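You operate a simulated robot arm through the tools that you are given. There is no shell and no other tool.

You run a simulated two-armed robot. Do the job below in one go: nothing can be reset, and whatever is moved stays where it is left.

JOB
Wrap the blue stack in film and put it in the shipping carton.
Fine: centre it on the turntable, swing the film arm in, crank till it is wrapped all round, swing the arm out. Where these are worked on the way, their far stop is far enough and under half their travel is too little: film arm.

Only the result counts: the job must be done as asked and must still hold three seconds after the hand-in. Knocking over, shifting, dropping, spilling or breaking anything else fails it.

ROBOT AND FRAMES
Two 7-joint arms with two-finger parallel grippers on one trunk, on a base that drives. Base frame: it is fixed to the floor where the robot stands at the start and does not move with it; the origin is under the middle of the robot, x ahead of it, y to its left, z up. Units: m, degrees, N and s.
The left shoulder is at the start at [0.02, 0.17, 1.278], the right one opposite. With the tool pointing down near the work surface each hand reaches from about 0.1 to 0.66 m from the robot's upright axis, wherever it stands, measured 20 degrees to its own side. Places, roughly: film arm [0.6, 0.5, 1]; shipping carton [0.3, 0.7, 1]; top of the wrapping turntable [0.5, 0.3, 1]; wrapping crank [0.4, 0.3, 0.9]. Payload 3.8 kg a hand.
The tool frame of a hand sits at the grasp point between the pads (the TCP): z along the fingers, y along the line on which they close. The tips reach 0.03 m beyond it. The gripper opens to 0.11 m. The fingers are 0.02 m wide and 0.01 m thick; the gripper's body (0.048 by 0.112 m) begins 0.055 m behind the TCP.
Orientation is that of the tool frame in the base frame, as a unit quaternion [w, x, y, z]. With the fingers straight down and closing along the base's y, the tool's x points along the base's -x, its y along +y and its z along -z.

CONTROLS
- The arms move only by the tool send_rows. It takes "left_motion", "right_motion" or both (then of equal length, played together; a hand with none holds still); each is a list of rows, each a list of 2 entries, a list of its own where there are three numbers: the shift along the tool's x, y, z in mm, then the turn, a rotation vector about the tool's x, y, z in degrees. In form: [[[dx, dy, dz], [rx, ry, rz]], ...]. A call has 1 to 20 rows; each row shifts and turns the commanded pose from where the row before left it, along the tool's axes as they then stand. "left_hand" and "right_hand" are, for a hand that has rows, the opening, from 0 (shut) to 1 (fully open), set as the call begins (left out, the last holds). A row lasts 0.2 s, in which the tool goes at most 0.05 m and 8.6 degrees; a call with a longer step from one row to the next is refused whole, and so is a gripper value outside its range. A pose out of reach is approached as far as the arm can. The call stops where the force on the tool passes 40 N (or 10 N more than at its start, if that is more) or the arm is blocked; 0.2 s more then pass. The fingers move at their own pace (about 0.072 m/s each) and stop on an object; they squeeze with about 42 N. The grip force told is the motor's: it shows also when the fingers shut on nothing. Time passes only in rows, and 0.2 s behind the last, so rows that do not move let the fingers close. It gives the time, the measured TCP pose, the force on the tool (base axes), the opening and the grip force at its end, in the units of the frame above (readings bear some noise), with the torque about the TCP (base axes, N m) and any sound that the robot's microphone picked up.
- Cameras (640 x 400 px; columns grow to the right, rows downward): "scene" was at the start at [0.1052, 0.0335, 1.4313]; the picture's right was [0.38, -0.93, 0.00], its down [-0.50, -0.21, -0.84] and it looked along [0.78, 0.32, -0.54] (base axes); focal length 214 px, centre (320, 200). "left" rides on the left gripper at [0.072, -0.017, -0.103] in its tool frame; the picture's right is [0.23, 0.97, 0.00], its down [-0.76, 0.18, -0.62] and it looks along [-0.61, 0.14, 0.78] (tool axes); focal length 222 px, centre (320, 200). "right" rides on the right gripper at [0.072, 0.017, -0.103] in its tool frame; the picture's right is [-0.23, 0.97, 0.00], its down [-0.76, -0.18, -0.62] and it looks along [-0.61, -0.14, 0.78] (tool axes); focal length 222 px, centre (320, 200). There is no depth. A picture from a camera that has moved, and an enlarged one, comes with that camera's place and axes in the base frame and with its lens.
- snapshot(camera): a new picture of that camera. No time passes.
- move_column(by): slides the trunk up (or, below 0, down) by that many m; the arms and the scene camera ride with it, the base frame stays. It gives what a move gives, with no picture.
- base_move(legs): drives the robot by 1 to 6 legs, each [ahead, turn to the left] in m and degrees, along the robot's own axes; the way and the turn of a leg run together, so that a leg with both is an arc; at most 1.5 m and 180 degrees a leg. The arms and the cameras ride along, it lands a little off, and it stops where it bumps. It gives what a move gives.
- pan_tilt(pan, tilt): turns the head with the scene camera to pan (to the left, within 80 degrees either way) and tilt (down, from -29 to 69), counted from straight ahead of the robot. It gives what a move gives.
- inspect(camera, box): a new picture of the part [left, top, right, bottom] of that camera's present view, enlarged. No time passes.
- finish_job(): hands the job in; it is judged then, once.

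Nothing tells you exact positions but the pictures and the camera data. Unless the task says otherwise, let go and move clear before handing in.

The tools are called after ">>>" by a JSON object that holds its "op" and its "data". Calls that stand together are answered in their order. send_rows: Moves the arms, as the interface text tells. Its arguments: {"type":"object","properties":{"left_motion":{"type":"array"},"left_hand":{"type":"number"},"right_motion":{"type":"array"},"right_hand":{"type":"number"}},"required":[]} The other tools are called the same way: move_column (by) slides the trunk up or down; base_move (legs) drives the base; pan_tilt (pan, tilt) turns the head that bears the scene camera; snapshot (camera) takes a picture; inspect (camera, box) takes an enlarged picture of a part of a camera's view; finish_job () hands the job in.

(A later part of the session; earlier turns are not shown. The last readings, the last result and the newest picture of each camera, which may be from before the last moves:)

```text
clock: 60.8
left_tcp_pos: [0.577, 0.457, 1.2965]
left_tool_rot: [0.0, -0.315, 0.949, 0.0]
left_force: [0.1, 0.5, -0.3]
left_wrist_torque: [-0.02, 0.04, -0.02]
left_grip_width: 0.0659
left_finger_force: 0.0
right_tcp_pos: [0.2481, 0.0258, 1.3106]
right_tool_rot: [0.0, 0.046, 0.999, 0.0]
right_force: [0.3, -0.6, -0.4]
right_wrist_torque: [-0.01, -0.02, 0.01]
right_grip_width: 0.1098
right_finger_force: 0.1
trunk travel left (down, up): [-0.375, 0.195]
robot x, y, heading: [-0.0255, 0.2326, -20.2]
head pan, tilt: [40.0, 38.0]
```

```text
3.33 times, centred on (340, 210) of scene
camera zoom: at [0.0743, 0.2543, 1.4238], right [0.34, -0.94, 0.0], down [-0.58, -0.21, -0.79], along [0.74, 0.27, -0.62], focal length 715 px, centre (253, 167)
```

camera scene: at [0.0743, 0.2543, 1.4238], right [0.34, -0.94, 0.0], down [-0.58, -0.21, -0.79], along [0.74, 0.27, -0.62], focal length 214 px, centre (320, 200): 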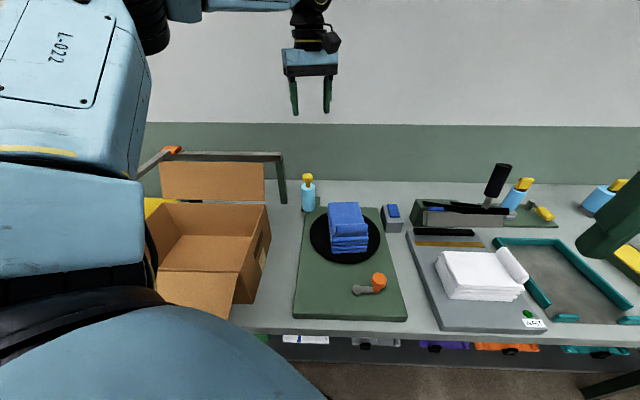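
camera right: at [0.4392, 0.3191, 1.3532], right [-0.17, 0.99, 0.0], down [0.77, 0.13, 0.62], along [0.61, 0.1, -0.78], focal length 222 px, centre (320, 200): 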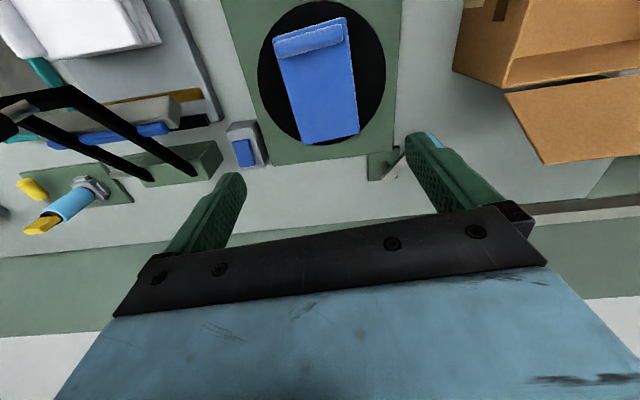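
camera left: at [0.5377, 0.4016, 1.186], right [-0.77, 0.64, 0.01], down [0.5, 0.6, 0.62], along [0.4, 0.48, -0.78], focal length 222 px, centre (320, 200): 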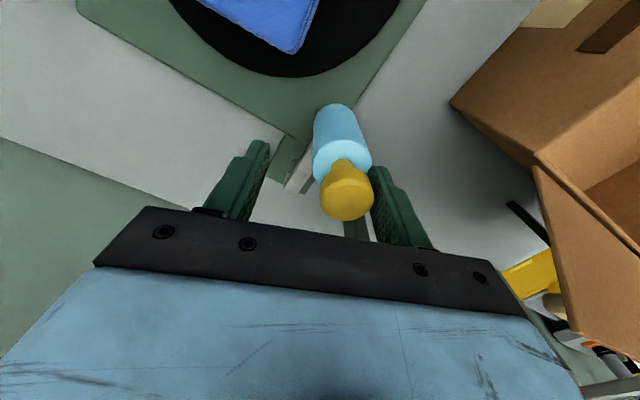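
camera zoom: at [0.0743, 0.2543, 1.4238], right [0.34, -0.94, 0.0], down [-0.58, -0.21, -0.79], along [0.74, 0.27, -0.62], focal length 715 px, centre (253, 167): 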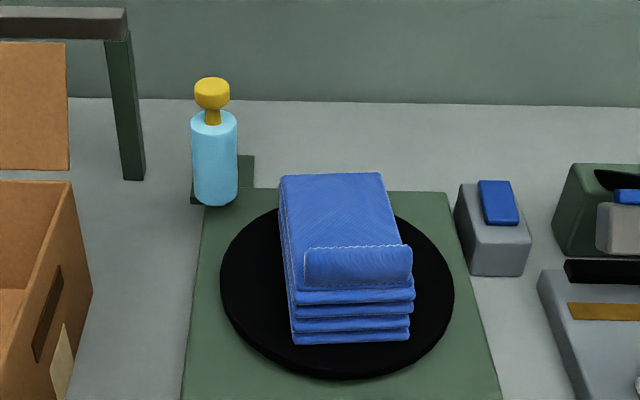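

The film arm is parked at its far stop beside the stack. Next is the crank: hub near (0.354, 0.265), orange knob near (0.369, 0.221). I'll bring the right hand above it to measure accurately.

>>> {"op": "send_rows", "data": {"right_motion": [[[-10.4, 25.4, 17.8], [0, 0, 0]], [[-10.4, 25.4, 17.8], [0, 0, 0]], [[-10.4, 25.4, 17.8], [0, 0, 0]], [[-10.4, 25.4, 17.8], [0, 0, 0]], [[-10.4, 25.4, 17.8], [0, 0, 0]], [[-10.4, 25.4, 17.8], [0, 0, 0]], [[-10.4, 25.4, 17.8], [0, 0, 0]], [[-10.4, 25.4, 17.8], [0, 0, 0]], [[-10.4, 25.4, 17.8], [0, 0, 0]], [[0, 0, 0], [0, 0, -7]], [[0, 0, 0], [0, 0, -7]], [[0, 0, 0], [0, 0, -7]], [[0, 0, 0], [0, 0, -6]]]}}

>>> {"op": "snapshot", "data": {"camera": "right"}}

>>> {"op": "inspect", "data": {"camera": "right", "box": [240, 20, 400, 140]}}

```text
clock: 63.6
left_tcp_pos: [0.5764, 0.4584, 1.2937]
left_tool_rot: [0.001, -0.315, 0.949, -0.001]
left_force: [-0.7, 0.4, 0.1]
left_wrist_torque: [-0.02, -0.03, 0.04]
left_grip_width: 0.0664
left_finger_force: 0.1
right_tcp_pos: [0.3611, 0.2452, 1.1501]
right_tool_rot: [0.0, -0.189, 0.982, 0.0]
right_force: [-0.5, -1.0, 0.5]
right_wrist_torque: [-0.02, 0.01, 0.01]
right_grip_width: 0.1101
right_finger_force: 0.1
trunk travel left (down, up): [-0.375, 0.195]
robot x, y, heading: [-0.0278, 0.233, -20.2]
head pan, tilt: [40.0, 38.0]
```

```text
taken
camera right: at [0.2879, 0.2334, 1.2533], right [-0.15, 0.99, 0.0], down [0.77, 0.12, 0.62], along [0.62, 0.09, -0.78], focal length 222 px, centre (320, 200)
```

right: 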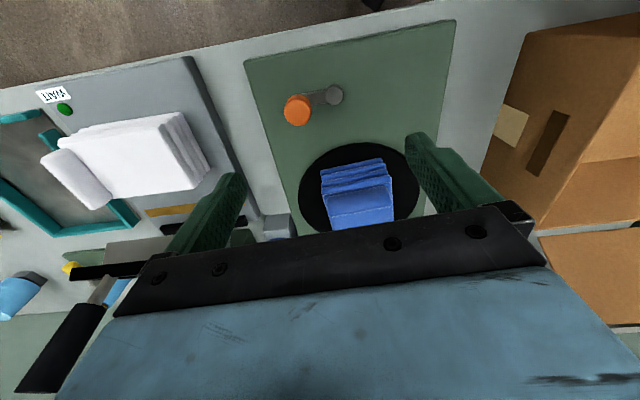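

```text
3.33 times, centred on (320, 80) of right
camera zoom: at [0.2879, 0.2334, 1.2533], right [-0.15, 0.99, 0.0], down [0.77, 0.12, 0.62], along [0.62, 0.09, -0.78], focal length 740 px, centre (320, 600)
```

zoom: 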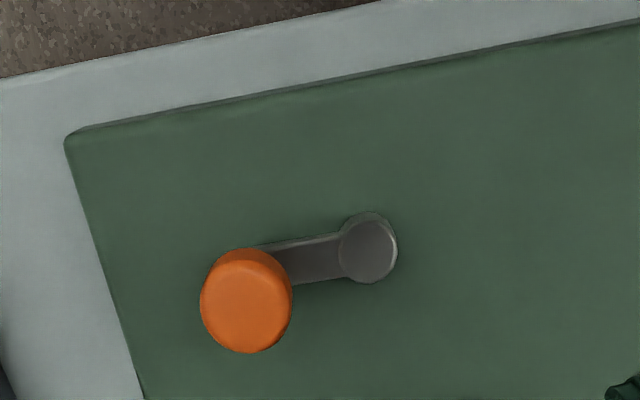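

Hub is at (0.3535, 0.2625) and the knob at (0.3695, 0.220), radius ≈ 0.0455, knob top z ≈ 0.997. I'll lower the right hand over the knob and close on it.

>>> {"op": "send_rows", "data": {"right_motion": [[[1.6, -26.5, 0], [0, 0, 0]], [[0, 0, 30], [0, 0, 0]], [[0, 0, 30], [0, 0, 0]], [[0, 0, 30], [0, 0, 0]], [[0, 0, 25], [0, 0, 0]], [[0, 0, 15], [0, 0, 0]]], "right_hand": 0.43}}

>>> {"op": "inspect", "data": {"camera": "right", "box": [200, 40, 440, 220]}}

>>> {"op": "inspect", "data": {"camera": "scene", "box": [326, 220, 422, 310]}}

```text
clock: 65.0
left_tcp_pos: [0.5775, 0.4572, 1.2945]
left_tool_rot: [0.0, -0.315, 0.949, -0.001]
left_force: [-0.4, -0.3, 0.5]
left_wrist_torque: [0.01, -0.02, 0.01]
left_grip_width: 0.066
left_finger_force: 0.0
right_tcp_pos: [0.3709, 0.2198, 1.0191]
right_tool_rot: [-0.001, -0.189, 0.982, 0.0]
right_force: [-0.1, -0.5, -0.6]
right_wrist_torque: [0.02, -0.03, -0.01]
right_grip_width: 0.0474
right_finger_force: 0.1
trunk travel left (down, up): [-0.375, 0.195]
robot x, y, heading: [-0.0276, 0.235, -20.6]
head pan, tilt: [40.0, 38.0]
```

```text
2.22 times, centred on (320, 130) of right
camera zoom: at [0.2971, 0.2089, 1.1234], right [-0.15, 0.99, 0.0], down [0.77, 0.12, 0.62], along [0.62, 0.09, -0.78], focal length 494 px, centre (320, 356)
```

zoom: 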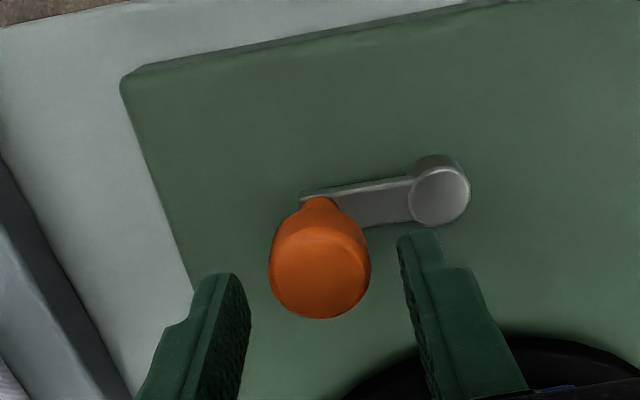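

```text
4.44 times, centred on (374, 265) of scene
camera zoom: at [0.0748, 0.2549, 1.4237], right [0.34, -0.94, 0.0], down [-0.58, -0.21, -0.79], along [0.74, 0.27, -0.62], focal length 953 px, centre (80, -89)
```

zoom: 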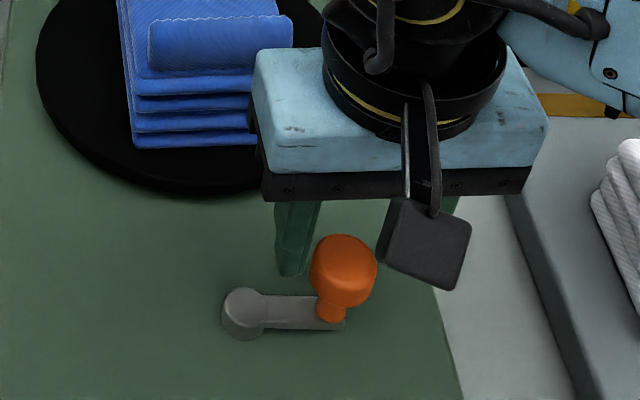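

The knob lies well between the fingers. Lowering the last bit and closing.

>>> {"op": "send_rows", "data": {"right_motion": [[[1, 0, 10], [0, 0, 0]], [[0, 0, 8], [0, 0, 0]], [[0, 0, 6], [0, 0, 0]]]}}

>>> {"op": "send_rows", "data": {"right_motion": [[[0, 0, 0], [0, 0, 0]], [[0, 0, 0], [0, 0, 0]], [[0, 0, 0], [0, 0, 0]]], "right_hand": 0}}

>>> {"op": "inspect", "data": {"camera": "right", "box": [200, 40, 440, 220]}}

```text
clock: 65.8
left_tcp_pos: [0.5777, 0.459, 1.2957]
left_tool_rot: [0.0, -0.315, 0.949, -0.001]
left_force: [0.7, -0.3, -0.1]
left_wrist_torque: [0.01, -0.01, -0.02]
left_grip_width: 0.0661
left_finger_force: 0.0
right_tcp_pos: [0.3704, 0.2184, 0.9964]
right_tool_rot: [0.0, -0.188, 0.982, 0.0]
right_force: [-0.5, -0.7, 0.2]
right_wrist_torque: [-0.01, 0.02, 0.0]
right_grip_width: 0.0473
right_finger_force: 0.1
trunk travel left (down, up): [-0.375, 0.195]
robot x, y, heading: [-0.0294, 0.2361, -20.3]
head pan, tilt: [40.0, 38.0]
```

```text
clock: 66.6
left_tcp_pos: [0.5775, 0.4569, 1.2959]
left_tool_rot: [0.0, -0.315, 0.949, -0.002]
left_force: [0.8, -0.3, -0.5]
left_wrist_torque: [-0.01, 0.02, 0.01]
left_grip_width: 0.0659
left_finger_force: 0.1
right_tcp_pos: [0.3716, 0.2188, 0.9965]
right_tool_rot: [0.0, -0.188, 0.982, 0.0]
right_force: [0.7, -2.1, -0.8]
right_wrist_torque: [-0.03, -0.16, -0.02]
right_grip_width: 0.0306
right_finger_force: 45.1
trunk travel left (down, up): [-0.375, 0.195]
robot x, y, heading: [-0.0276, 0.232, -20.4]
head pan, tilt: [40.0, 38.0]
```

```text
2.22 times, centred on (320, 130) of right
camera zoom: at [0.2961, 0.208, 1.0996], right [-0.15, 0.99, 0.0], down [0.77, 0.12, 0.62], along [0.62, 0.09, -0.78], focal length 494 px, centre (320, 356)
```

zoom: 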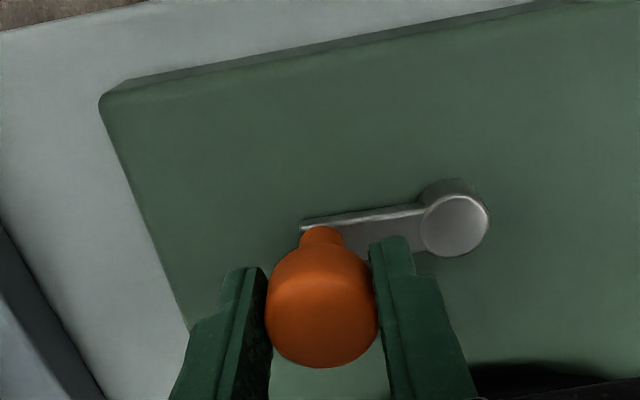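

Firm hold on the knob. I'll begin a short arc anticlockwise around the hub to see how the crank responds.

>>> {"op": "send_rows", "data": {"right_motion": [[[-9.6, 0.8, 0], [0, 0, 0]], [[-9.2, 2.8, 0], [0, 0, 0]], [[-8.4, 4.7, 0], [0, 0, 0]]]}}

>>> {"op": "inspect", "data": {"camera": "scene", "box": [290, 160, 418, 310]}}

>>> {"op": "inspect", "data": {"camera": "right", "box": [200, 40, 440, 220]}}

```text
clock: 67.4
left_tcp_pos: [0.5787, 0.457, 1.295]
left_tool_rot: [0.0, -0.314, 0.949, 0.0]
left_force: [-0.9, 0.1, 0.1]
left_wrist_torque: [-0.01, -0.02, 0.0]
left_grip_width: 0.066
left_finger_force: 0.0
right_tcp_pos: [0.393, 0.2368, 0.9968]
right_tool_rot: [0.001, -0.187, 0.982, -0.001]
right_force: [8.9, -4.7, 6.8]
right_wrist_torque: [-0.57, 0.75, -0.03]
right_grip_width: 0.0308
right_finger_force: 45.0
trunk travel left (down, up): [-0.375, 0.195]
robot x, y, heading: [-0.0271, 0.2333, -20.3]
head pan, tilt: [40.0, 38.0]
```

```text
2.67 times, centred on (354, 235) of scene
camera zoom: at [0.0758, 0.2545, 1.4237], right [0.34, -0.94, 0.0], down [-0.58, -0.21, -0.79], along [0.74, 0.27, -0.62], focal length 572 px, centre (229, 107)
```

zoom: 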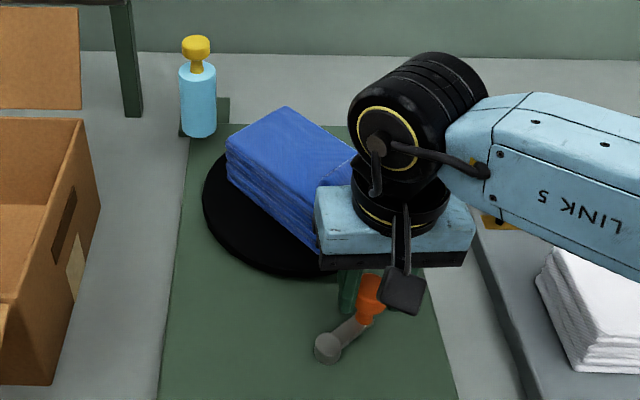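

```text
2.22 times, centred on (320, 130) of right
camera zoom: at [0.3194, 0.2255, 1.0995], right [-0.15, 0.99, 0.0], down [0.77, 0.12, 0.62], along [0.62, 0.09, -0.78], focal length 494 px, centre (320, 356)
```

zoom: 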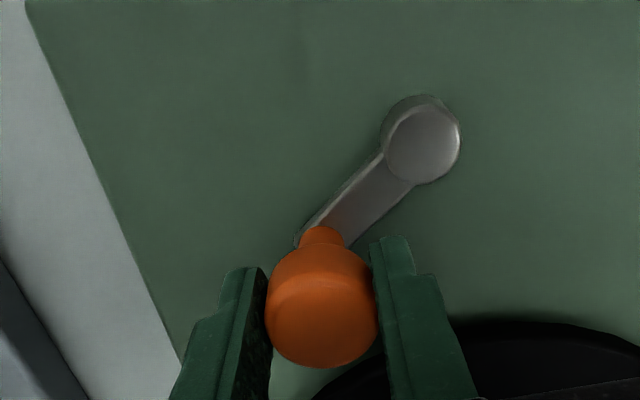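

The crank turns and the turntable with the stack turns along. I'll continue around the circle.

>>> {"op": "send_rows", "data": {"right_motion": [[[-7.7, 8.0, 0], [0, 0, 0]], [[-5.5, 9.6, 0], [0, 0, 0]], [[-3.1, 10.7, 0], [0, 0, 0]], [[-0.4, 11.1, 0], [0, 0, 0]], [[2.3, 10.8, 0], [0, 0, 0]]]}}

>>> {"op": "inspect", "data": {"camera": "scene", "box": [270, 150, 430, 310]}}

>>> {"op": "inspect", "data": {"camera": "right", "box": [200, 0, 440, 220]}}

```text
clock: 68.6
left_tcp_pos: [0.5795, 0.4613, 1.2945]
left_tool_rot: [0.0, -0.315, 0.949, -0.001]
left_force: [-0.3, 0.4, -0.1]
left_wrist_torque: [0.0, -0.02, 0.0]
left_grip_width: 0.0658
left_finger_force: 0.0
right_tcp_pos: [0.3848, 0.2954, 0.9964]
right_tool_rot: [-0.001, -0.19, 0.982, 0.002]
right_force: [14.4, 17.3, 8.0]
right_wrist_torque: [0.65, -0.79, 0.01]
right_grip_width: 0.0306
right_finger_force: 44.5
trunk travel left (down, up): [-0.375, 0.195]
robot x, y, heading: [-0.0295, 0.2324, -20.3]
head pan, tilt: [40.0, 38.0]
```

```text
2.50 times, centred on (350, 230) of scene
camera zoom: at [0.0754, 0.2576, 1.4236], right [0.34, -0.94, 0.0], down [-0.58, -0.21, -0.79], along [0.74, 0.26, -0.62], focal length 536 px, centre (245, 125)
```

zoom: 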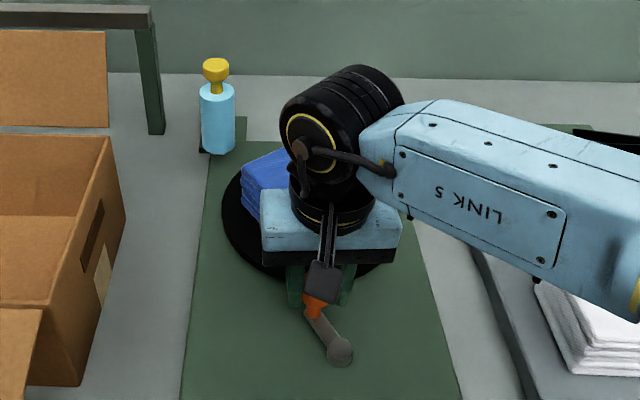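

```text
1.82 times, centred on (320, 110) of right
camera zoom: at [0.3122, 0.2834, 1.0995], right [-0.15, 0.99, 0.01], down [0.77, 0.12, 0.62], along [0.61, 0.1, -0.78], focal length 404 px, centre (320, 364)
```

zoom: 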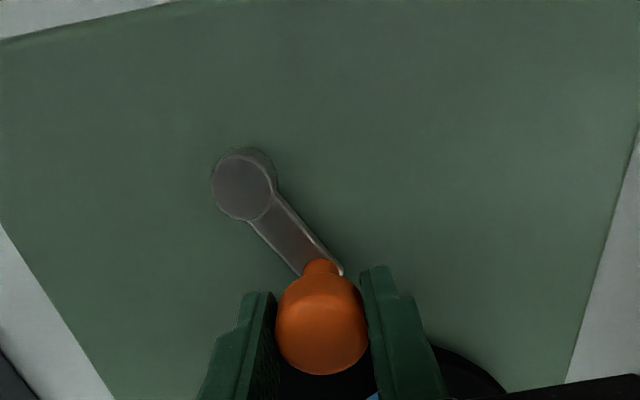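

The crank follows; I refined its centre to about (0.3546, 0.2613) with radius 0.046. Continuing around.

>>> {"op": "send_rows", "data": {"right_motion": [[[2.5, 12.2, 0], [0, 0, 0]], [[7.8, 9.1, 0], [0, 0, 0]], [[9.9, 6.8, 0], [0, 0, 0]], [[11.3, 4.0, 0], [0, 0, 0]], [[12.0, 0.9, 0], [0, 0, 0]]]}}

>>> {"op": "inspect", "data": {"camera": "scene", "box": [270, 150, 430, 310]}}

>>> {"op": "inspect", "data": {"camera": "left", "box": [0, 0, 640, 240]}}

```text
clock: 69.8
left_tcp_pos: [0.577, 0.4583, 1.2959]
left_tool_rot: [0.001, -0.315, 0.949, -0.001]
left_force: [-0.4, 0.3, -0.2]
left_wrist_torque: [0.02, 0.0, -0.04]
left_grip_width: 0.0661
left_finger_force: 0.0
right_tcp_pos: [0.3341, 0.3013, 0.9964]
right_tool_rot: [-0.001, -0.187, 0.982, -0.002]
right_force: [0.8, -3.5, 7.3]
right_wrist_torque: [-0.19, 0.24, -0.01]
right_grip_width: 0.0308
right_finger_force: 44.6
trunk travel left (down, up): [-0.375, 0.195]
robot x, y, heading: [-0.0288, 0.2314, -20.5]
head pan, tilt: [40.0, 38.0]
```

```text
2.50 times, centred on (350, 230) of scene
camera zoom: at [0.0744, 0.2539, 1.4237], right [0.34, -0.94, 0.0], down [-0.58, -0.21, -0.79], along [0.74, 0.27, -0.62], focal length 536 px, centre (245, 125)
```

zoom: 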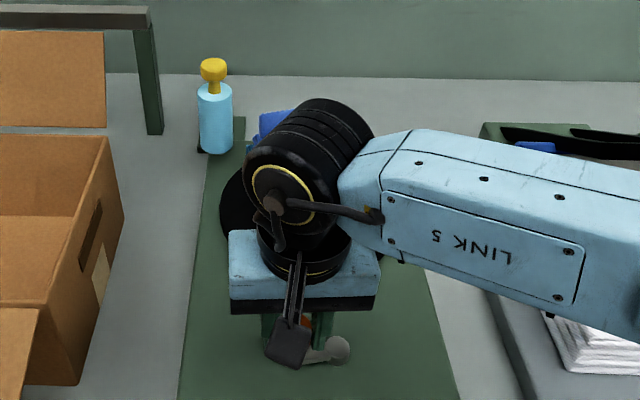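

```text
1.00 times, centred on (320, 120) of left (not enlarged: the box is as wide or as high as the picture)
camera zoom: at [0.5276, 0.4002, 1.3979], right [-0.76, 0.64, 0.0], down [0.5, 0.6, 0.62], along [0.4, 0.48, -0.78], focal length 222 px, centre (320, 280)
```

zoom: 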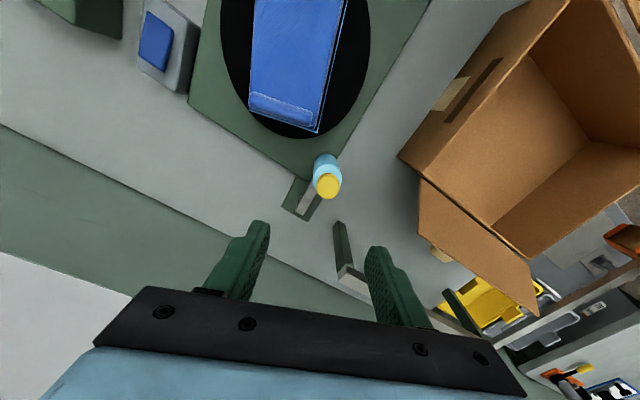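

Forces are low now, so the circle fits well. Continuing the crank through the rest of the turn.

>>> {"op": "send_rows", "data": {"right_motion": [[[11.8, -2.2, 0], [0, 0, 0]], [[10.8, -5.2, 0], [0, 0, 0]], [[9.1, -7.8, 0], [0, 0, 0]], [[6.8, -9.9, 0], [0, 0, 0]], [[4.0, -11.3, 0], [0, 0, 0]], [[0.9, -12.0, 0], [0, 0, 0]], [[-2.2, -11.8, 0], [0, 0, 0]], [[-5.2, -10.8, 0], [0, 0, 0]]]}}

>>> {"op": "snapshot", "data": {"camera": "left"}}

>>> {"op": "inspect", "data": {"camera": "scene", "box": [270, 150, 430, 310]}}

```text
clock: 71.6
left_tcp_pos: [0.5783, 0.4592, 1.2954]
left_tool_rot: [-0.001, -0.316, 0.949, -0.002]
left_force: [-0.3, 0.4, -0.7]
left_wrist_torque: [0.03, -0.02, 0.02]
left_grip_width: 0.0659
left_finger_force: 0.0
right_tcp_pos: [0.327, 0.2266, 0.9968]
right_tool_rot: [0.0, -0.19, 0.982, 0.002]
right_force: [11.8, 14.7, -1.1]
right_wrist_torque: [0.72, -0.88, 0.02]
right_grip_width: 0.0306
right_finger_force: 45.1
trunk travel left (down, up): [-0.375, 0.195]
robot x, y, heading: [-0.0224, 0.2351, -20.5]
head pan, tilt: [40.0, 38.0]
```

```text
taken
camera left: at [0.5294, 0.4033, 1.3967], right [-0.76, 0.64, 0.0], down [0.5, 0.6, 0.62], along [0.4, 0.47, -0.78], focal length 222 px, centre (320, 200)
```

left: 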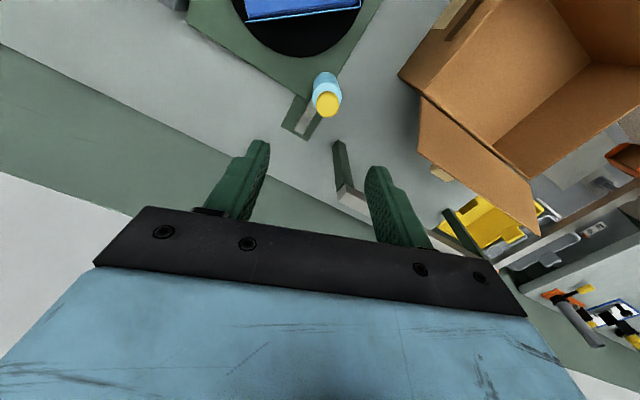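

```text
2.50 times, centred on (350, 230) of scene
camera zoom: at [0.0763, 0.2568, 1.4236], right [0.34, -0.94, 0.0], down [-0.58, -0.21, -0.79], along [0.74, 0.26, -0.62], focal length 536 px, centre (245, 125)
```

zoom: 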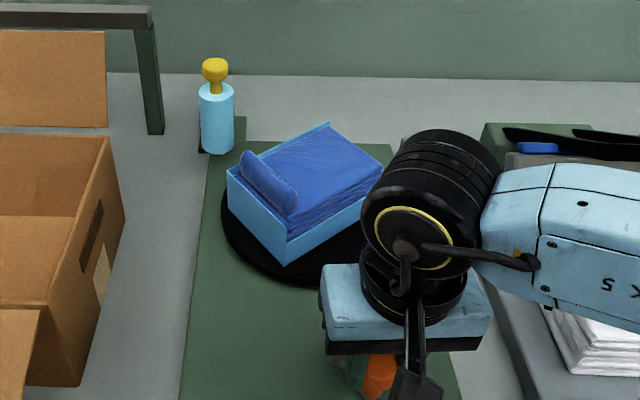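

Light-blue film is appearing around the stack. I'll keep cranking with a slight centre correction.

>>> {"op": "send_rows", "data": {"right_motion": [[[-9.8, -8.3, 0], [0, 0, 0]], [[-9.9, -6.8, 0], [0, 0, 0]], [[-11.3, -4.0, 0], [0, 0, 0]], [[-12.0, -0.9, 0], [0, 0, 0]], [[-11.8, 2.2, 0], [0, 0, 0]], [[-10.8, 5.2, 0], [0, 0, 0]], [[-9.1, 7.8, 0], [0, 0, 0]]]}}

>>> {"op": "inspect", "data": {"camera": "scene", "box": [270, 150, 430, 310]}}

```text
clock: 73.2
left_tcp_pos: [0.5787, 0.4588, 1.2956]
left_tool_rot: [0.0, -0.315, 0.949, -0.001]
left_force: [-0.7, -0.5, 1.0]
left_wrist_torque: [-0.01, 0.02, 0.01]
left_grip_width: 0.0659
left_finger_force: 0.1
right_tcp_pos: [0.3987, 0.247, 0.9967]
right_tool_rot: [0.001, -0.189, 0.982, -0.001]
right_force: [2.1, 0.5, -0.7]
right_wrist_torque: [-0.36, 0.1, 0.0]
right_grip_width: 0.0311
right_finger_force: 44.9
trunk travel left (down, up): [-0.375, 0.195]
robot x, y, heading: [-0.0266, 0.2365, -20.4]
head pan, tilt: [40.0, 38.0]
```

```text
2.50 times, centred on (350, 230) of scene
camera zoom: at [0.0751, 0.2553, 1.4236], right [0.34, -0.94, 0.0], down [-0.58, -0.21, -0.79], along [0.74, 0.27, -0.62], focal length 536 px, centre (245, 125)
```

zoom: 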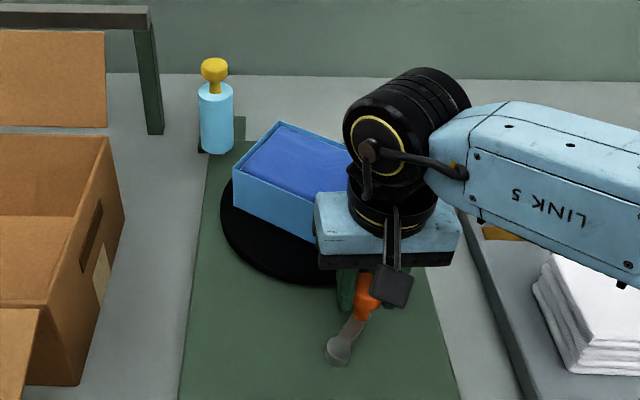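

Film shows on the visible sides after just over one turn. I'll crank on another part turn to view all faces.

>>> {"op": "send_rows", "data": {"right_motion": [[[-6.8, 9.9, 0], [0, 0, 0]], [[-4.0, 11.3, 0], [0, 0, 0]], [[-0.9, 12.0, 0], [0, 0, 0]], [[2.2, 11.8, 0], [0, 0, 0]], [[5.2, 10.8, 0], [0, 0, 0]], [[7.8, 9.1, 0], [0, 0, 0]], [[9.9, 6.8, 0], [0, 0, 0]], [[11.3, 4.0, 0], [0, 0, 0]], [[12.0, 0.9, 0], [0, 0, 0]], [[11.8, -2.2, 0], [0, 0, 0]]]}}

>>> {"op": "inspect", "data": {"camera": "scene", "box": [270, 150, 430, 310]}}

>>> {"op": "inspect", "data": {"camera": "left", "box": [160, 0, 400, 140]}}

```text
clock: 75.4
left_tcp_pos: [0.5779, 0.4559, 1.2945]
left_tool_rot: [0.001, -0.316, 0.949, 0.0]
left_force: [0.1, 0.2, 0.1]
left_wrist_torque: [-0.01, 0.02, -0.03]
left_grip_width: 0.0659
left_finger_force: 0.1
right_tcp_pos: [0.327, 0.2964, 0.9969]
right_tool_rot: [0.001, -0.187, 0.982, -0.001]
right_force: [10.8, -13.8, 17.6]
right_wrist_torque: [-0.6, 0.06, -0.04]
right_grip_width: 0.0311
right_finger_force: 45.1
trunk travel left (down, up): [-0.375, 0.195]
robot x, y, heading: [-0.0263, 0.2319, -20.3]
head pan, tilt: [40.0, 38.0]
```

```text
2.50 times, centred on (350, 230) of scene
camera zoom: at [0.0754, 0.2526, 1.4238], right [0.34, -0.94, 0.0], down [-0.58, -0.21, -0.79], along [0.74, 0.27, -0.62], focal length 536 px, centre (245, 125)
```

zoom: 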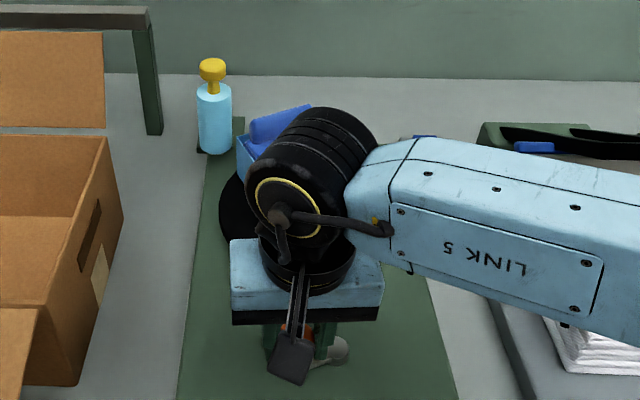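

```text
2.67 times, centred on (280, 70) of left
camera zoom: at [0.5286, 0.3989, 1.3978], right [-0.76, 0.64, 0.0], down [0.5, 0.6, 0.62], along [0.4, 0.48, -0.78], focal length 592 px, centre (427, 547)
```

zoom: 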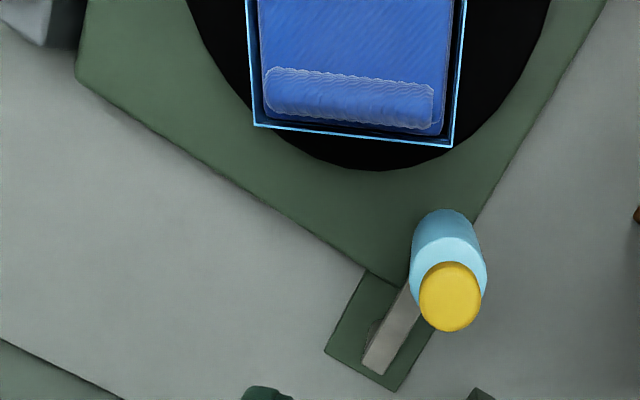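

Film is around at least three sides. I'll continue to a spot where the scene camera can see the other faces.

>>> {"op": "send_rows", "data": {"right_motion": [[[10.2, -6.5, 0], [0, 0, 0]], [[9.1, -7.8, 0], [0, 0, 0]], [[6.8, -9.9, 0], [0, 0, 0]], [[4.0, -11.3, 0], [0, 0, 0]], [[0.9, -12.0, 0], [0, 0, 0]], [[-2.2, -11.8, 0], [0, 0, 0]], [[-5.2, -10.8, 0], [0, 0, 0]]]}}

>>> {"op": "inspect", "data": {"camera": "scene", "box": [270, 150, 430, 310]}}

>>> {"op": "inspect", "data": {"camera": "left", "box": [160, 0, 400, 140]}}

```text
clock: 77.0
left_tcp_pos: [0.5761, 0.4582, 1.2948]
left_tool_rot: [0.0, -0.315, 0.949, 0.0]
left_force: [-0.1, 0.3, 0.0]
left_wrist_torque: [0.0, -0.02, 0.0]
left_grip_width: 0.0658
left_finger_force: 0.0
right_tcp_pos: [0.3296, 0.2255, 0.9957]
right_tool_rot: [-0.001, -0.189, 0.982, 0.0]
right_force: [1.6, 4.7, 20.1]
right_wrist_torque: [0.2, 0.36, -0.02]
right_grip_width: 0.0307
right_finger_force: 45.3
trunk travel left (down, up): [-0.375, 0.195]
robot x, y, heading: [-0.0291, 0.2339, -20.2]
head pan, tilt: [40.0, 38.0]
```

```text
2.50 times, centred on (350, 230) of scene
camera zoom: at [0.074, 0.2553, 1.4239], right [0.34, -0.94, 0.0], down [-0.58, -0.21, -0.79], along [0.74, 0.27, -0.62], focal length 536 px, centre (245, 125)
```

zoom: 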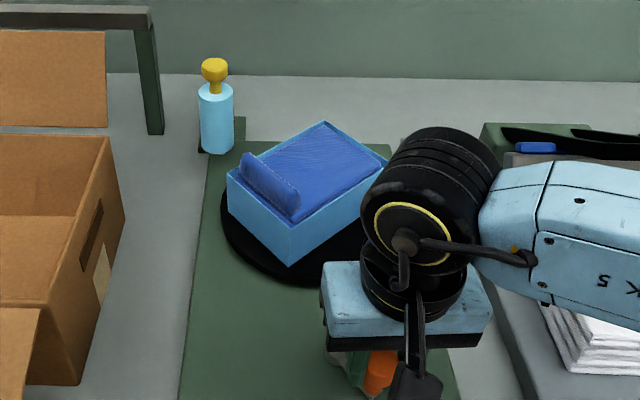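

```text
2.67 times, centred on (280, 70) of left
camera zoom: at [0.5272, 0.4017, 1.398], right [-0.76, 0.64, 0.0], down [0.5, 0.6, 0.62], along [0.4, 0.48, -0.78], focal length 592 px, centre (427, 547)
```

zoom: 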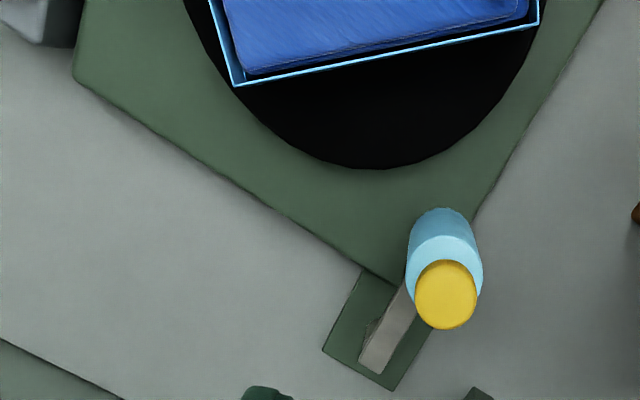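

All four sides now look wrapped after nearly two turns. I'll finish the second turn so the stack returns to its original orientation.

>>> {"op": "send_rows", "data": {"right_motion": [[[-7.8, -9.1, -1], [0, 0, 0]], [[-9.9, -6.8, -1], [0, 0, 0]], [[-11.3, -4.0, 0], [0, 0, 0]], [[-12.0, -0.9, 0], [0, 0, 0]]]}}

>>> {"op": "send_rows", "data": {"right_motion": [[[0, 0, 0], [0, 0, 0]], [[0, 0, 0], [0, 0, 0]], [[0, 0, 0], [0, 0, 0]]], "right_hand": 0.43}}

>>> {"op": "send_rows", "data": {"right_motion": [[[0, 0, -15], [0, 0, 0]], [[0, 0, -25], [0, 0, 0]], [[0, 0, -40], [0, 0, 0]], [[0, 0, -40], [0, 0, 0]], [[0, 0, -40], [0, 0, 0]], [[0, 0, -40], [0, 0, 0]], [[0, 0, -40], [0, 0, 0]], [[0, 0, -40], [0, 0, 0]]]}}

>>> {"op": "snapshot", "data": {"camera": "right"}}

>>> {"op": "inspect", "data": {"camera": "scene", "box": [270, 150, 430, 310]}}

```text
clock: 78.0
left_tcp_pos: [0.5768, 0.4578, 1.2946]
left_tool_rot: [0.0, -0.315, 0.949, -0.001]
left_force: [0.2, -0.2, -0.3]
left_wrist_torque: [0.01, 0.06, 0.02]
left_grip_width: 0.0662
left_finger_force: 0.0
right_tcp_pos: [0.3738, 0.2215, 0.9967]
right_tool_rot: [-0.001, -0.187, 0.982, -0.002]
right_force: [-2.3, 6.5, -11.1]
right_wrist_torque: [0.11, -0.13, 0.03]
right_grip_width: 0.0308
right_finger_force: 45.2
trunk travel left (down, up): [-0.375, 0.195]
robot x, y, heading: [-0.0254, 0.2328, -20.4]
head pan, tilt: [40.0, 38.0]
```

```text
clock: 78.8
left_tcp_pos: [0.5788, 0.4578, 1.295]
left_tool_rot: [0.001, -0.314, 0.949, -0.001]
left_force: [0.0, -0.5, 0.0]
left_wrist_torque: [0.0, 0.01, 0.0]
left_grip_width: 0.0663
left_finger_force: 0.0
right_tcp_pos: [0.3752, 0.2196, 0.9983]
right_tool_rot: [0.0, -0.189, 0.982, 0.0]
right_force: [0.9, -0.5, 0.0]
right_wrist_torque: [0.03, 0.01, 0.01]
right_grip_width: 0.0472
right_finger_force: 0.1
trunk travel left (down, up): [-0.375, 0.195]
robot x, y, heading: [-0.0278, 0.2278, -20.3]
head pan, tilt: [40.0, 38.0]
```

```text
clock: 80.6
left_tcp_pos: [0.5759, 0.4574, 1.2955]
left_tool_rot: [0.0, -0.314, 0.949, -0.001]
left_force: [0.5, 0.0, 0.8]
left_wrist_torque: [0.03, -0.05, -0.03]
left_grip_width: 0.0659
left_finger_force: 0.0
right_tcp_pos: [0.3749, 0.2202, 1.2808]
right_tool_rot: [0.0, -0.189, 0.982, 0.0]
right_force: [0.4, 0.5, 0.3]
right_wrist_torque: [-0.01, -0.03, 0.0]
right_grip_width: 0.0473
right_finger_force: 0.1
trunk travel left (down, up): [-0.375, 0.195]
robot x, y, heading: [-0.026, 0.2318, -20.2]
head pan, tilt: [40.0, 38.0]
```

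```text
taken
camera right: at [0.3019, 0.209, 1.3835], right [-0.15, 0.99, 0.0], down [0.77, 0.12, 0.62], along [0.62, 0.09, -0.78], focal length 222 px, centre (320, 200)
```

right: 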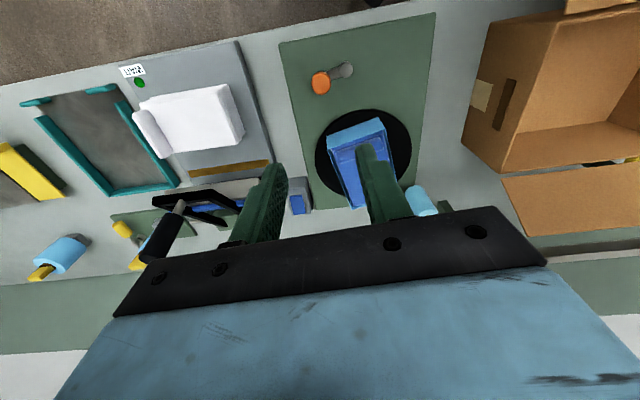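

```text
2.50 times, centred on (350, 230) of scene
camera zoom: at [0.0742, 0.2551, 1.4238], right [0.34, -0.94, 0.0], down [-0.58, -0.21, -0.79], along [0.74, 0.27, -0.62], focal length 536 px, centre (245, 125)
```

zoom: 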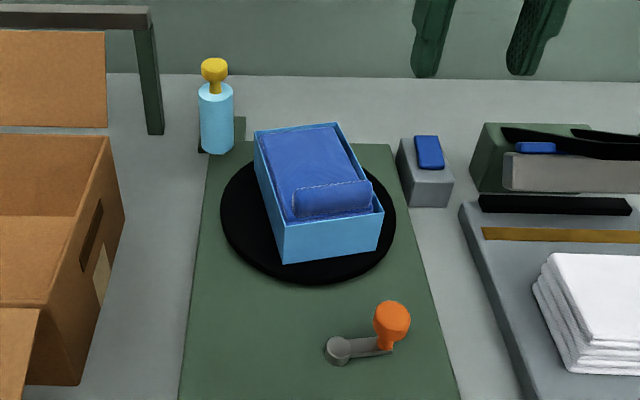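

The stack is wrapped all round. Now I'll lower the left hand over the film arm's knob to swing it out.

>>> {"op": "send_rows", "data": {"left_motion": [[[-3, 11, 0], [0, 0, 0]], [[0, 0, 36], [0, 0, 0]], [[0, 0, 36], [0, 0, 0]], [[0, 0, 36], [0, 0, 0]], [[0, 0, 36], [0, 0, 0]], [[0, 0, 30], [0, 0, 0]], [[0, 0, 20], [0, 0, 0]]]}}

>>> {"op": "inspect", "data": {"camera": "left", "box": [200, 40, 440, 220]}}

>>> {"op": "inspect", "data": {"camera": "scene", "box": [266, 130, 362, 220]}}

```text
clock: 82.2
left_tcp_pos: [0.5731, 0.4692, 1.1021]
left_tool_rot: [0.0, -0.315, 0.949, -0.001]
left_force: [-0.2, -0.1, 0.2]
left_wrist_torque: [-0.01, 0.01, -0.03]
left_grip_width: 0.0658
left_finger_force: 0.1
right_tcp_pos: [0.3766, 0.22, 1.2794]
right_tool_rot: [-0.001, -0.188, 0.982, 0.0]
right_force: [0.6, -0.1, 0.3]
right_wrist_torque: [-0.02, 0.02, 0.0]
right_grip_width: 0.0472
right_finger_force: 0.1
trunk travel left (down, up): [-0.375, 0.195]
robot x, y, heading: [-0.0316, 0.232, -20.3]
head pan, tilt: [40.0, 38.0]
```

```text
2.22 times, centred on (320, 130) of left
camera zoom: at [0.5232, 0.4127, 1.2034], right [-0.76, 0.64, 0.0], down [0.5, 0.6, 0.62], along [0.4, 0.48, -0.78], focal length 494 px, centre (320, 356)
```

zoom: 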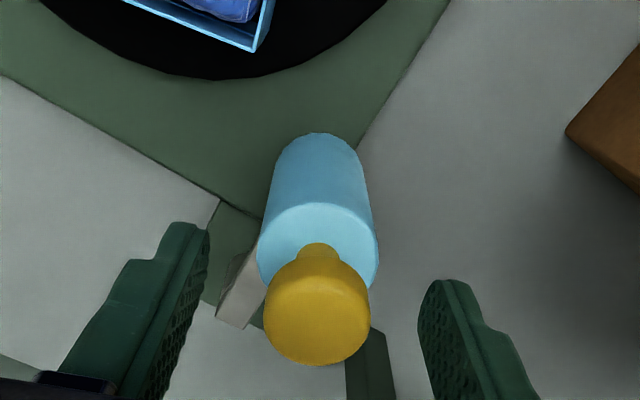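

```text
4.44 times, centred on (314, 175) of scene
camera zoom: at [0.075, 0.2548, 1.4237], right [0.34, -0.94, 0.0], down [-0.58, -0.21, -0.79], along [0.74, 0.27, -0.62], focal length 953 px, centre (347, 311)
```

zoom: 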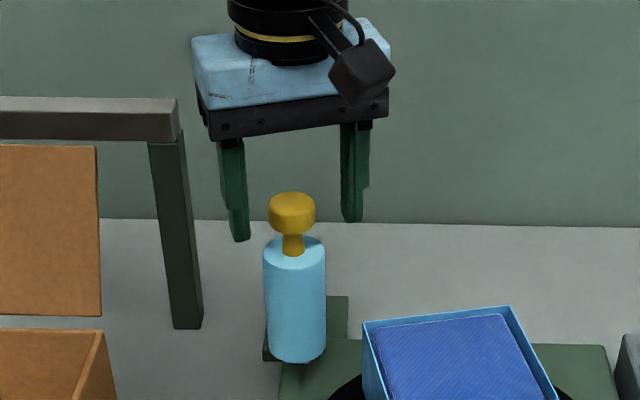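

Aligned. Lowering fully, narrowing the cage and turning the hand to the arm's tangent.

>>> {"op": "send_rows", "data": {"left_motion": [[[0, 0, 10], [0, 0, 0]], [[0, 0, 7], [0, 0, 0]], [[0, 0, 0], [0, 0, 8]], [[0, 0, 0], [0, 0, 8]]], "left_hand": 0.45}}

>>> {"op": "send_rows", "data": {"left_motion": [[[-0.2, 6.1, 0], [0, 0, 4]], [[-0.2, 6.1, 0], [0, 0, 4]], [[-0.2, 6.1, 0], [0, 0, 4]], [[-0.2, 6.1, 0], [0, 0, 4]], [[-0.2, 6.1, 0], [0, 0, 4]], [[-0.2, 6.1, 0], [0, 0, 4]]]}}

>>> {"op": "inspect", "data": {"camera": "left", "box": [200, 40, 440, 220]}}

>>> {"op": "inspect", "data": {"camera": "scene", "box": [256, 130, 362, 220]}}

```text
clock: 83.2
left_tcp_pos: [0.5734, 0.4686, 1.0847]
left_tool_rot: [0.001, -0.179, 0.984, 0.0]
left_force: [-0.3, 0.1, 0.7]
left_wrist_torque: [-0.05, 0.01, -0.01]
left_grip_width: 0.0495
left_finger_force: 0.1
right_tcp_pos: [0.376, 0.2198, 1.2797]
right_tool_rot: [0.0, -0.188, 0.982, -0.001]
right_force: [0.0, 0.7, 0.3]
right_wrist_torque: [0.0, 0.0, 0.03]
right_grip_width: 0.0473
right_finger_force: 0.1
trunk travel left (down, up): [-0.375, 0.195]
robot x, y, heading: [-0.0256, 0.2328, -20.2]
head pan, tilt: [40.0, 38.0]
```

```text
clock: 84.6
left_tcp_pos: [0.5668, 0.5052, 1.0855]
left_tool_rot: [0.001, 0.03, 1.0, 0.001]
left_force: [0.3, -1.0, -0.4]
left_wrist_torque: [0.0, -0.01, 0.03]
left_grip_width: 0.0497
left_finger_force: 0.2
right_tcp_pos: [0.3759, 0.2203, 1.2806]
right_tool_rot: [0.0, -0.188, 0.982, -0.001]
right_force: [-0.1, -0.3, -0.8]
right_wrist_torque: [-0.02, 0.01, -0.05]
right_grip_width: 0.0472
right_finger_force: 0.1
trunk travel left (down, up): [-0.375, 0.195]
robot x, y, heading: [-0.0275, 0.2355, -20.3]
head pan, tilt: [40.0, 38.0]
```

```text
2.22 times, centred on (320, 130) of left
camera zoom: at [0.4925, 0.493, 1.1878], right [-0.17, 0.99, 0.0], down [0.77, 0.13, 0.62], along [0.62, 0.11, -0.78], focal length 494 px, centre (320, 356)
```

zoom: 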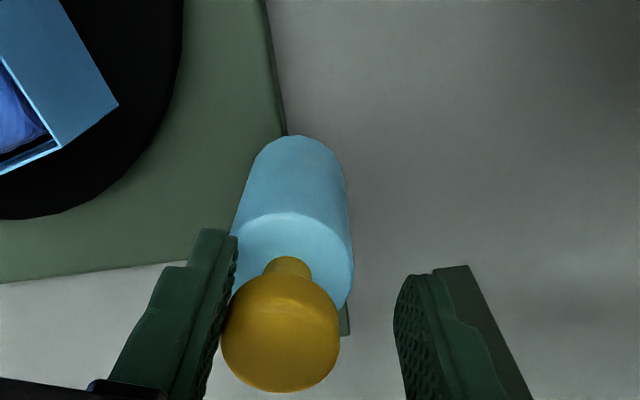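

```text
4.44 times, centred on (309, 175) of scene
camera zoom: at [0.0747, 0.255, 1.4237], right [0.34, -0.94, 0.0], down [-0.58, -0.21, -0.79], along [0.74, 0.27, -0.62], focal length 953 px, centre (369, 311)
```

zoom: 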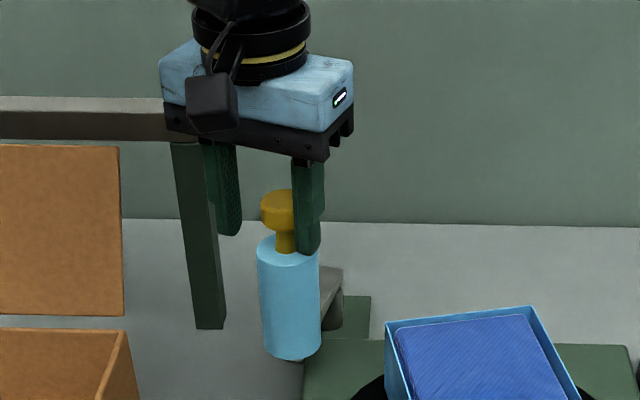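

The arm is swinging out. Continuing until its out-stop.

>>> {"op": "send_rows", "data": {"left_motion": [[[-0.2, 6.1, 0], [0, 0, 4]], [[-0.2, 6.1, 0], [0, 0, 4]], [[-0.2, 6.1, 0], [0, 0, 4]], [[-0.2, 6.1, 0], [0, 0, 4]], [[-0.2, 6.1, 0], [0, 0, 4]]]}}

>>> {"op": "inspect", "data": {"camera": "left", "box": [200, 40, 440, 220]}}

>>> {"op": "inspect", "data": {"camera": "scene", "box": [246, 120, 362, 220]}}

```text
clock: 85.8
left_tcp_pos: [0.5745, 0.5345, 1.0859]
left_tool_rot: [0.001, 0.202, 0.979, -0.001]
left_force: [-0.1, -0.2, -0.3]
left_wrist_torque: [0.0, 0.0, 0.0]
left_grip_width: 0.0498
left_finger_force: 0.0
right_tcp_pos: [0.3762, 0.2211, 1.2799]
right_tool_rot: [0.0, -0.188, 0.982, 0.0]
right_force: [0.9, 0.0, 0.0]
right_wrist_torque: [0.0, -0.01, 0.02]
right_grip_width: 0.0472
right_finger_force: 0.0
trunk travel left (down, up): [-0.375, 0.195]
robot x, y, heading: [-0.0269, 0.2328, -20.3]
head pan, tilt: [40.0, 38.0]
```

```text
2.22 times, centred on (320, 130) of left
camera zoom: at [0.4992, 0.5478, 1.1876], right [0.18, 0.98, 0.0], down [0.77, -0.14, 0.62], along [0.61, -0.11, -0.78], focal length 494 px, centre (320, 356)
```

zoom: 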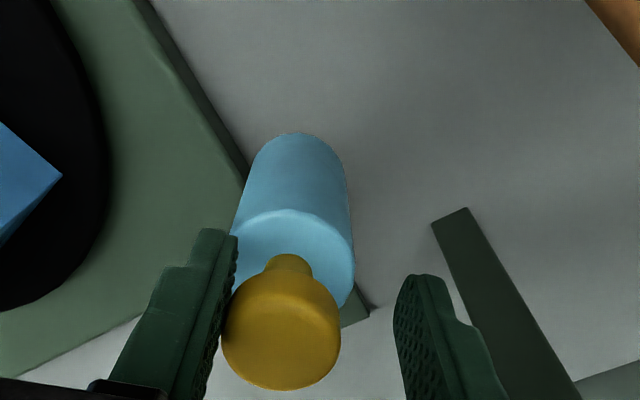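

```text
4.00 times, centred on (304, 170) of scene
camera zoom: at [0.0747, 0.2549, 1.4237], right [0.34, -0.94, 0.0], down [-0.58, -0.21, -0.79], along [0.74, 0.27, -0.62], focal length 858 px, centre (384, 320)
```

zoom: 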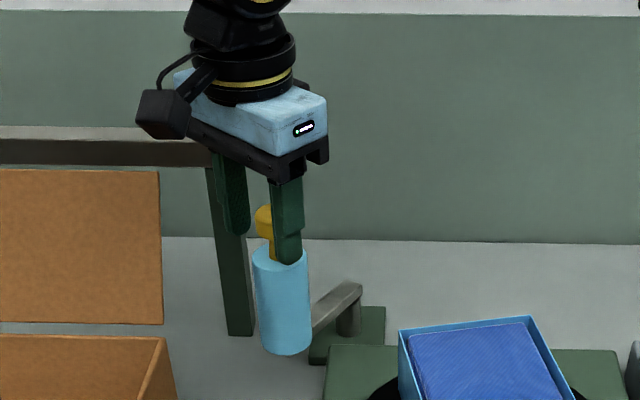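

Nearly back. A few more millimetres until it reaches its original stop.

>>> {"op": "send_rows", "data": {"left_motion": [[[-0.3, 5, 0], [0, 0, 3]], [[-0.3, 5, 0], [0, 0, 3]], [[-0.5, 5, 0], [0, 0, 0]]]}}

>>> {"op": "inspect", "data": {"camera": "left", "box": [200, 40, 440, 220]}}

>>> {"op": "inspect", "data": {"camera": "scene", "box": [246, 120, 362, 220]}}

```text
clock: 86.6
left_tcp_pos: [0.581, 0.5473, 1.0842]
left_tool_rot: [0.0, 0.252, 0.968, 0.0]
left_force: [-0.7, -0.8, -0.2]
left_wrist_torque: [0.01, -0.04, 0.0]
left_grip_width: 0.0498
left_finger_force: 0.4
right_tcp_pos: [0.3758, 0.2201, 1.2799]
right_tool_rot: [0.001, -0.188, 0.982, 0.0]
right_force: [-0.2, 0.2, -0.2]
right_wrist_torque: [-0.03, -0.01, -0.03]
right_grip_width: 0.0476
right_finger_force: 0.0
trunk travel left (down, up): [-0.375, 0.195]
robot x, y, heading: [-0.027, 0.2344, -20.3]
head pan, tilt: [40.0, 38.0]
```

```text
2.22 times, centred on (320, 130) of left
camera zoom: at [0.5081, 0.5687, 1.1869], right [0.28, 0.96, 0.0], down [0.75, -0.22, 0.62], along [0.6, -0.17, -0.78], focal length 494 px, centre (320, 356)
```

zoom: 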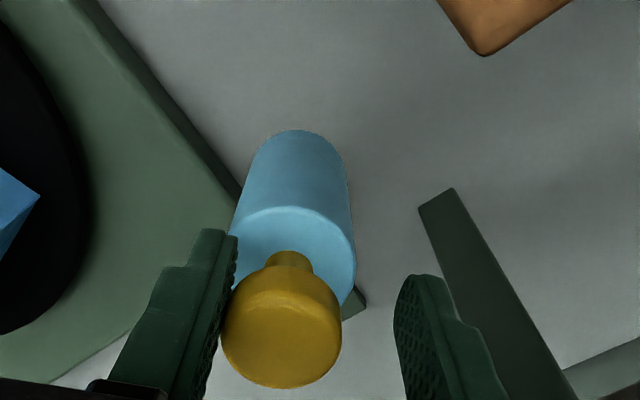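

```text
4.00 times, centred on (304, 170) of scene
camera zoom: at [0.0746, 0.2547, 1.4237], right [0.34, -0.94, 0.0], down [-0.58, -0.21, -0.79], along [0.74, 0.27, -0.62], focal length 858 px, centre (384, 320)
```

zoom: 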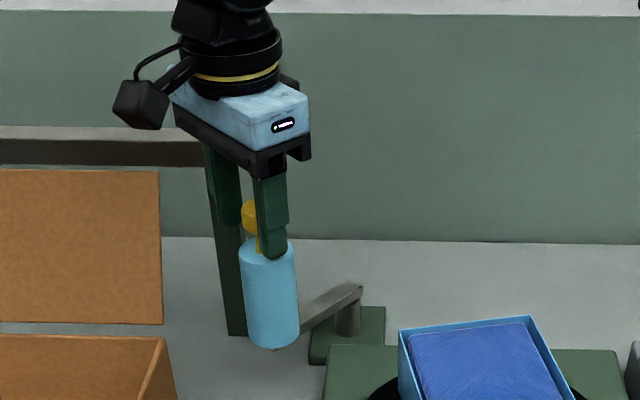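

It's back at its original position. One small extra push to check the stop.

>>> {"op": "send_rows", "data": {"left_motion": [[[-0.3, 3, 0], [0, 0, 0]], [[-0.3, 3, 0], [0, 0, 0]]]}}

>>> {"op": "inspect", "data": {"camera": "scene", "box": [246, 120, 362, 220]}}

```text
clock: 87.2
left_tcp_pos: [0.5835, 0.55, 1.0846]
left_tool_rot: [0.0, 0.254, 0.967, 0.0]
left_force: [-10.7, -9.4, -2.4]
left_wrist_torque: [0.01, 0.13, -0.21]
left_grip_width: 0.0561
left_finger_force: 6.6
right_tcp_pos: [0.3749, 0.2181, 1.2803]
right_tool_rot: [0.001, -0.188, 0.982, 0.0]
right_force: [0.5, -0.1, 0.6]
right_wrist_torque: [-0.03, -0.01, 0.01]
right_grip_width: 0.0474
right_finger_force: 0.0
trunk travel left (down, up): [-0.375, 0.195]
robot x, y, heading: [-0.0275, 0.2363, -20.4]
head pan, tilt: [40.0, 38.0]
```

```text
4.00 times, centred on (304, 170) of scene
camera zoom: at [0.0733, 0.2532, 1.4238], right [0.34, -0.94, 0.0], down [-0.58, -0.21, -0.79], along [0.74, 0.27, -0.61], focal length 858 px, centre (384, 320)
```

zoom: 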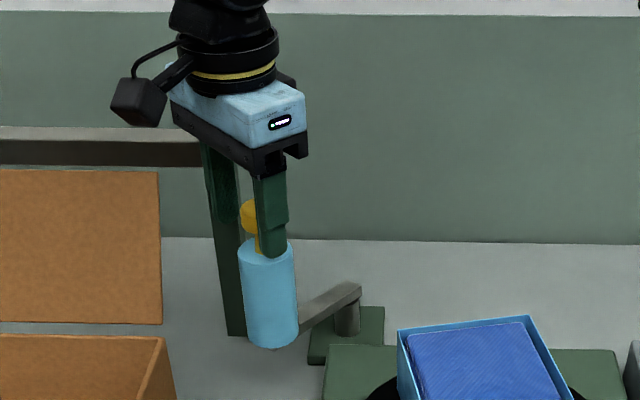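

The film arm is fully out. I'll back off, lift the left hand, and move above the wrapped stack.

>>> {"op": "send_rows", "data": {"left_motion": [[[0, -5, 0], [0, 0, 0]], [[0, -5, 0], [0, 0, 0]], [[0, 0, -20], [0, 0, 0]], [[0, 0, -35], [0, 0, 0]], [[0, 0, -40], [0, 0, 0]], [[0, 0, -40], [0, 0, 0]], [[0, 0, -40], [0, 0, 0]], [[0, 0, -30], [0, 0, 0]]]}}

>>> {"op": "snapshot", "data": {"camera": "left"}}

>>> {"op": "snapshot", "data": {"camera": "scene"}}

```text
clock: 89.0
left_tcp_pos: [0.5794, 0.5435, 1.2907]
left_tool_rot: [0.001, 0.253, 0.967, 0.0]
left_force: [-0.4, 0.3, 0.9]
left_wrist_torque: [0.01, 0.03, -0.01]
left_grip_width: 0.0494
left_finger_force: 0.1
right_tcp_pos: [0.376, 0.2196, 1.2812]
right_tool_rot: [0.0, -0.188, 0.982, 0.0]
right_force: [0.5, 0.3, -0.2]
right_wrist_torque: [0.03, 0.01, 0.0]
right_grip_width: 0.0473
right_finger_force: 0.0
trunk travel left (down, up): [-0.375, 0.195]
robot x, y, heading: [-0.0304, 0.2331, -20.3]
head pan, tilt: [40.0, 38.0]
```

```text
taken
camera left: at [0.5065, 0.5653, 1.3929], right [0.28, 0.96, 0.0], down [0.75, -0.22, 0.62], along [0.6, -0.17, -0.78], focal length 222 px, centre (320, 200)
```

left: 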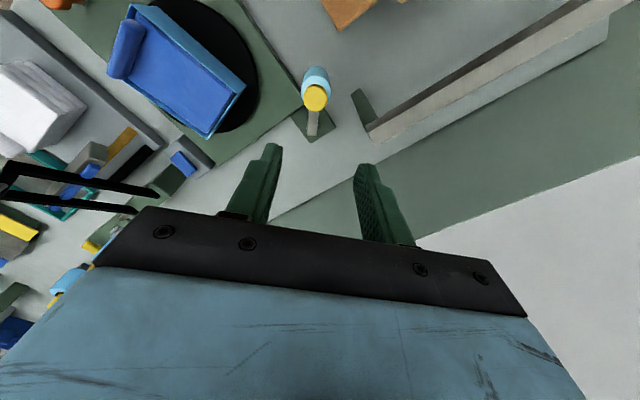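

```text
taken
camera scene: at [0.0745, 0.2545, 1.4237], right [0.34, -0.94, 0.0], down [-0.58, -0.21, -0.79], along [0.74, 0.27, -0.62], focal length 214 px, centre (320, 200)
```

scene: 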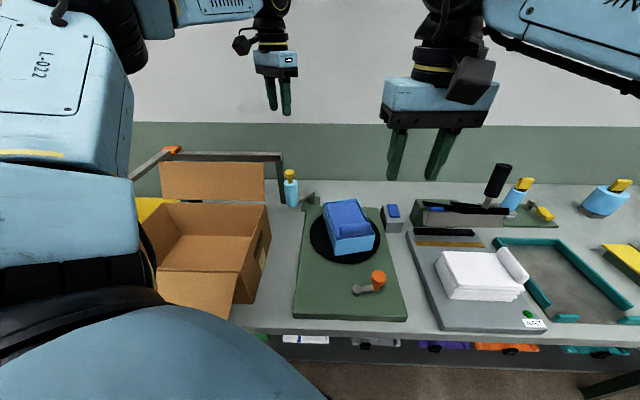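

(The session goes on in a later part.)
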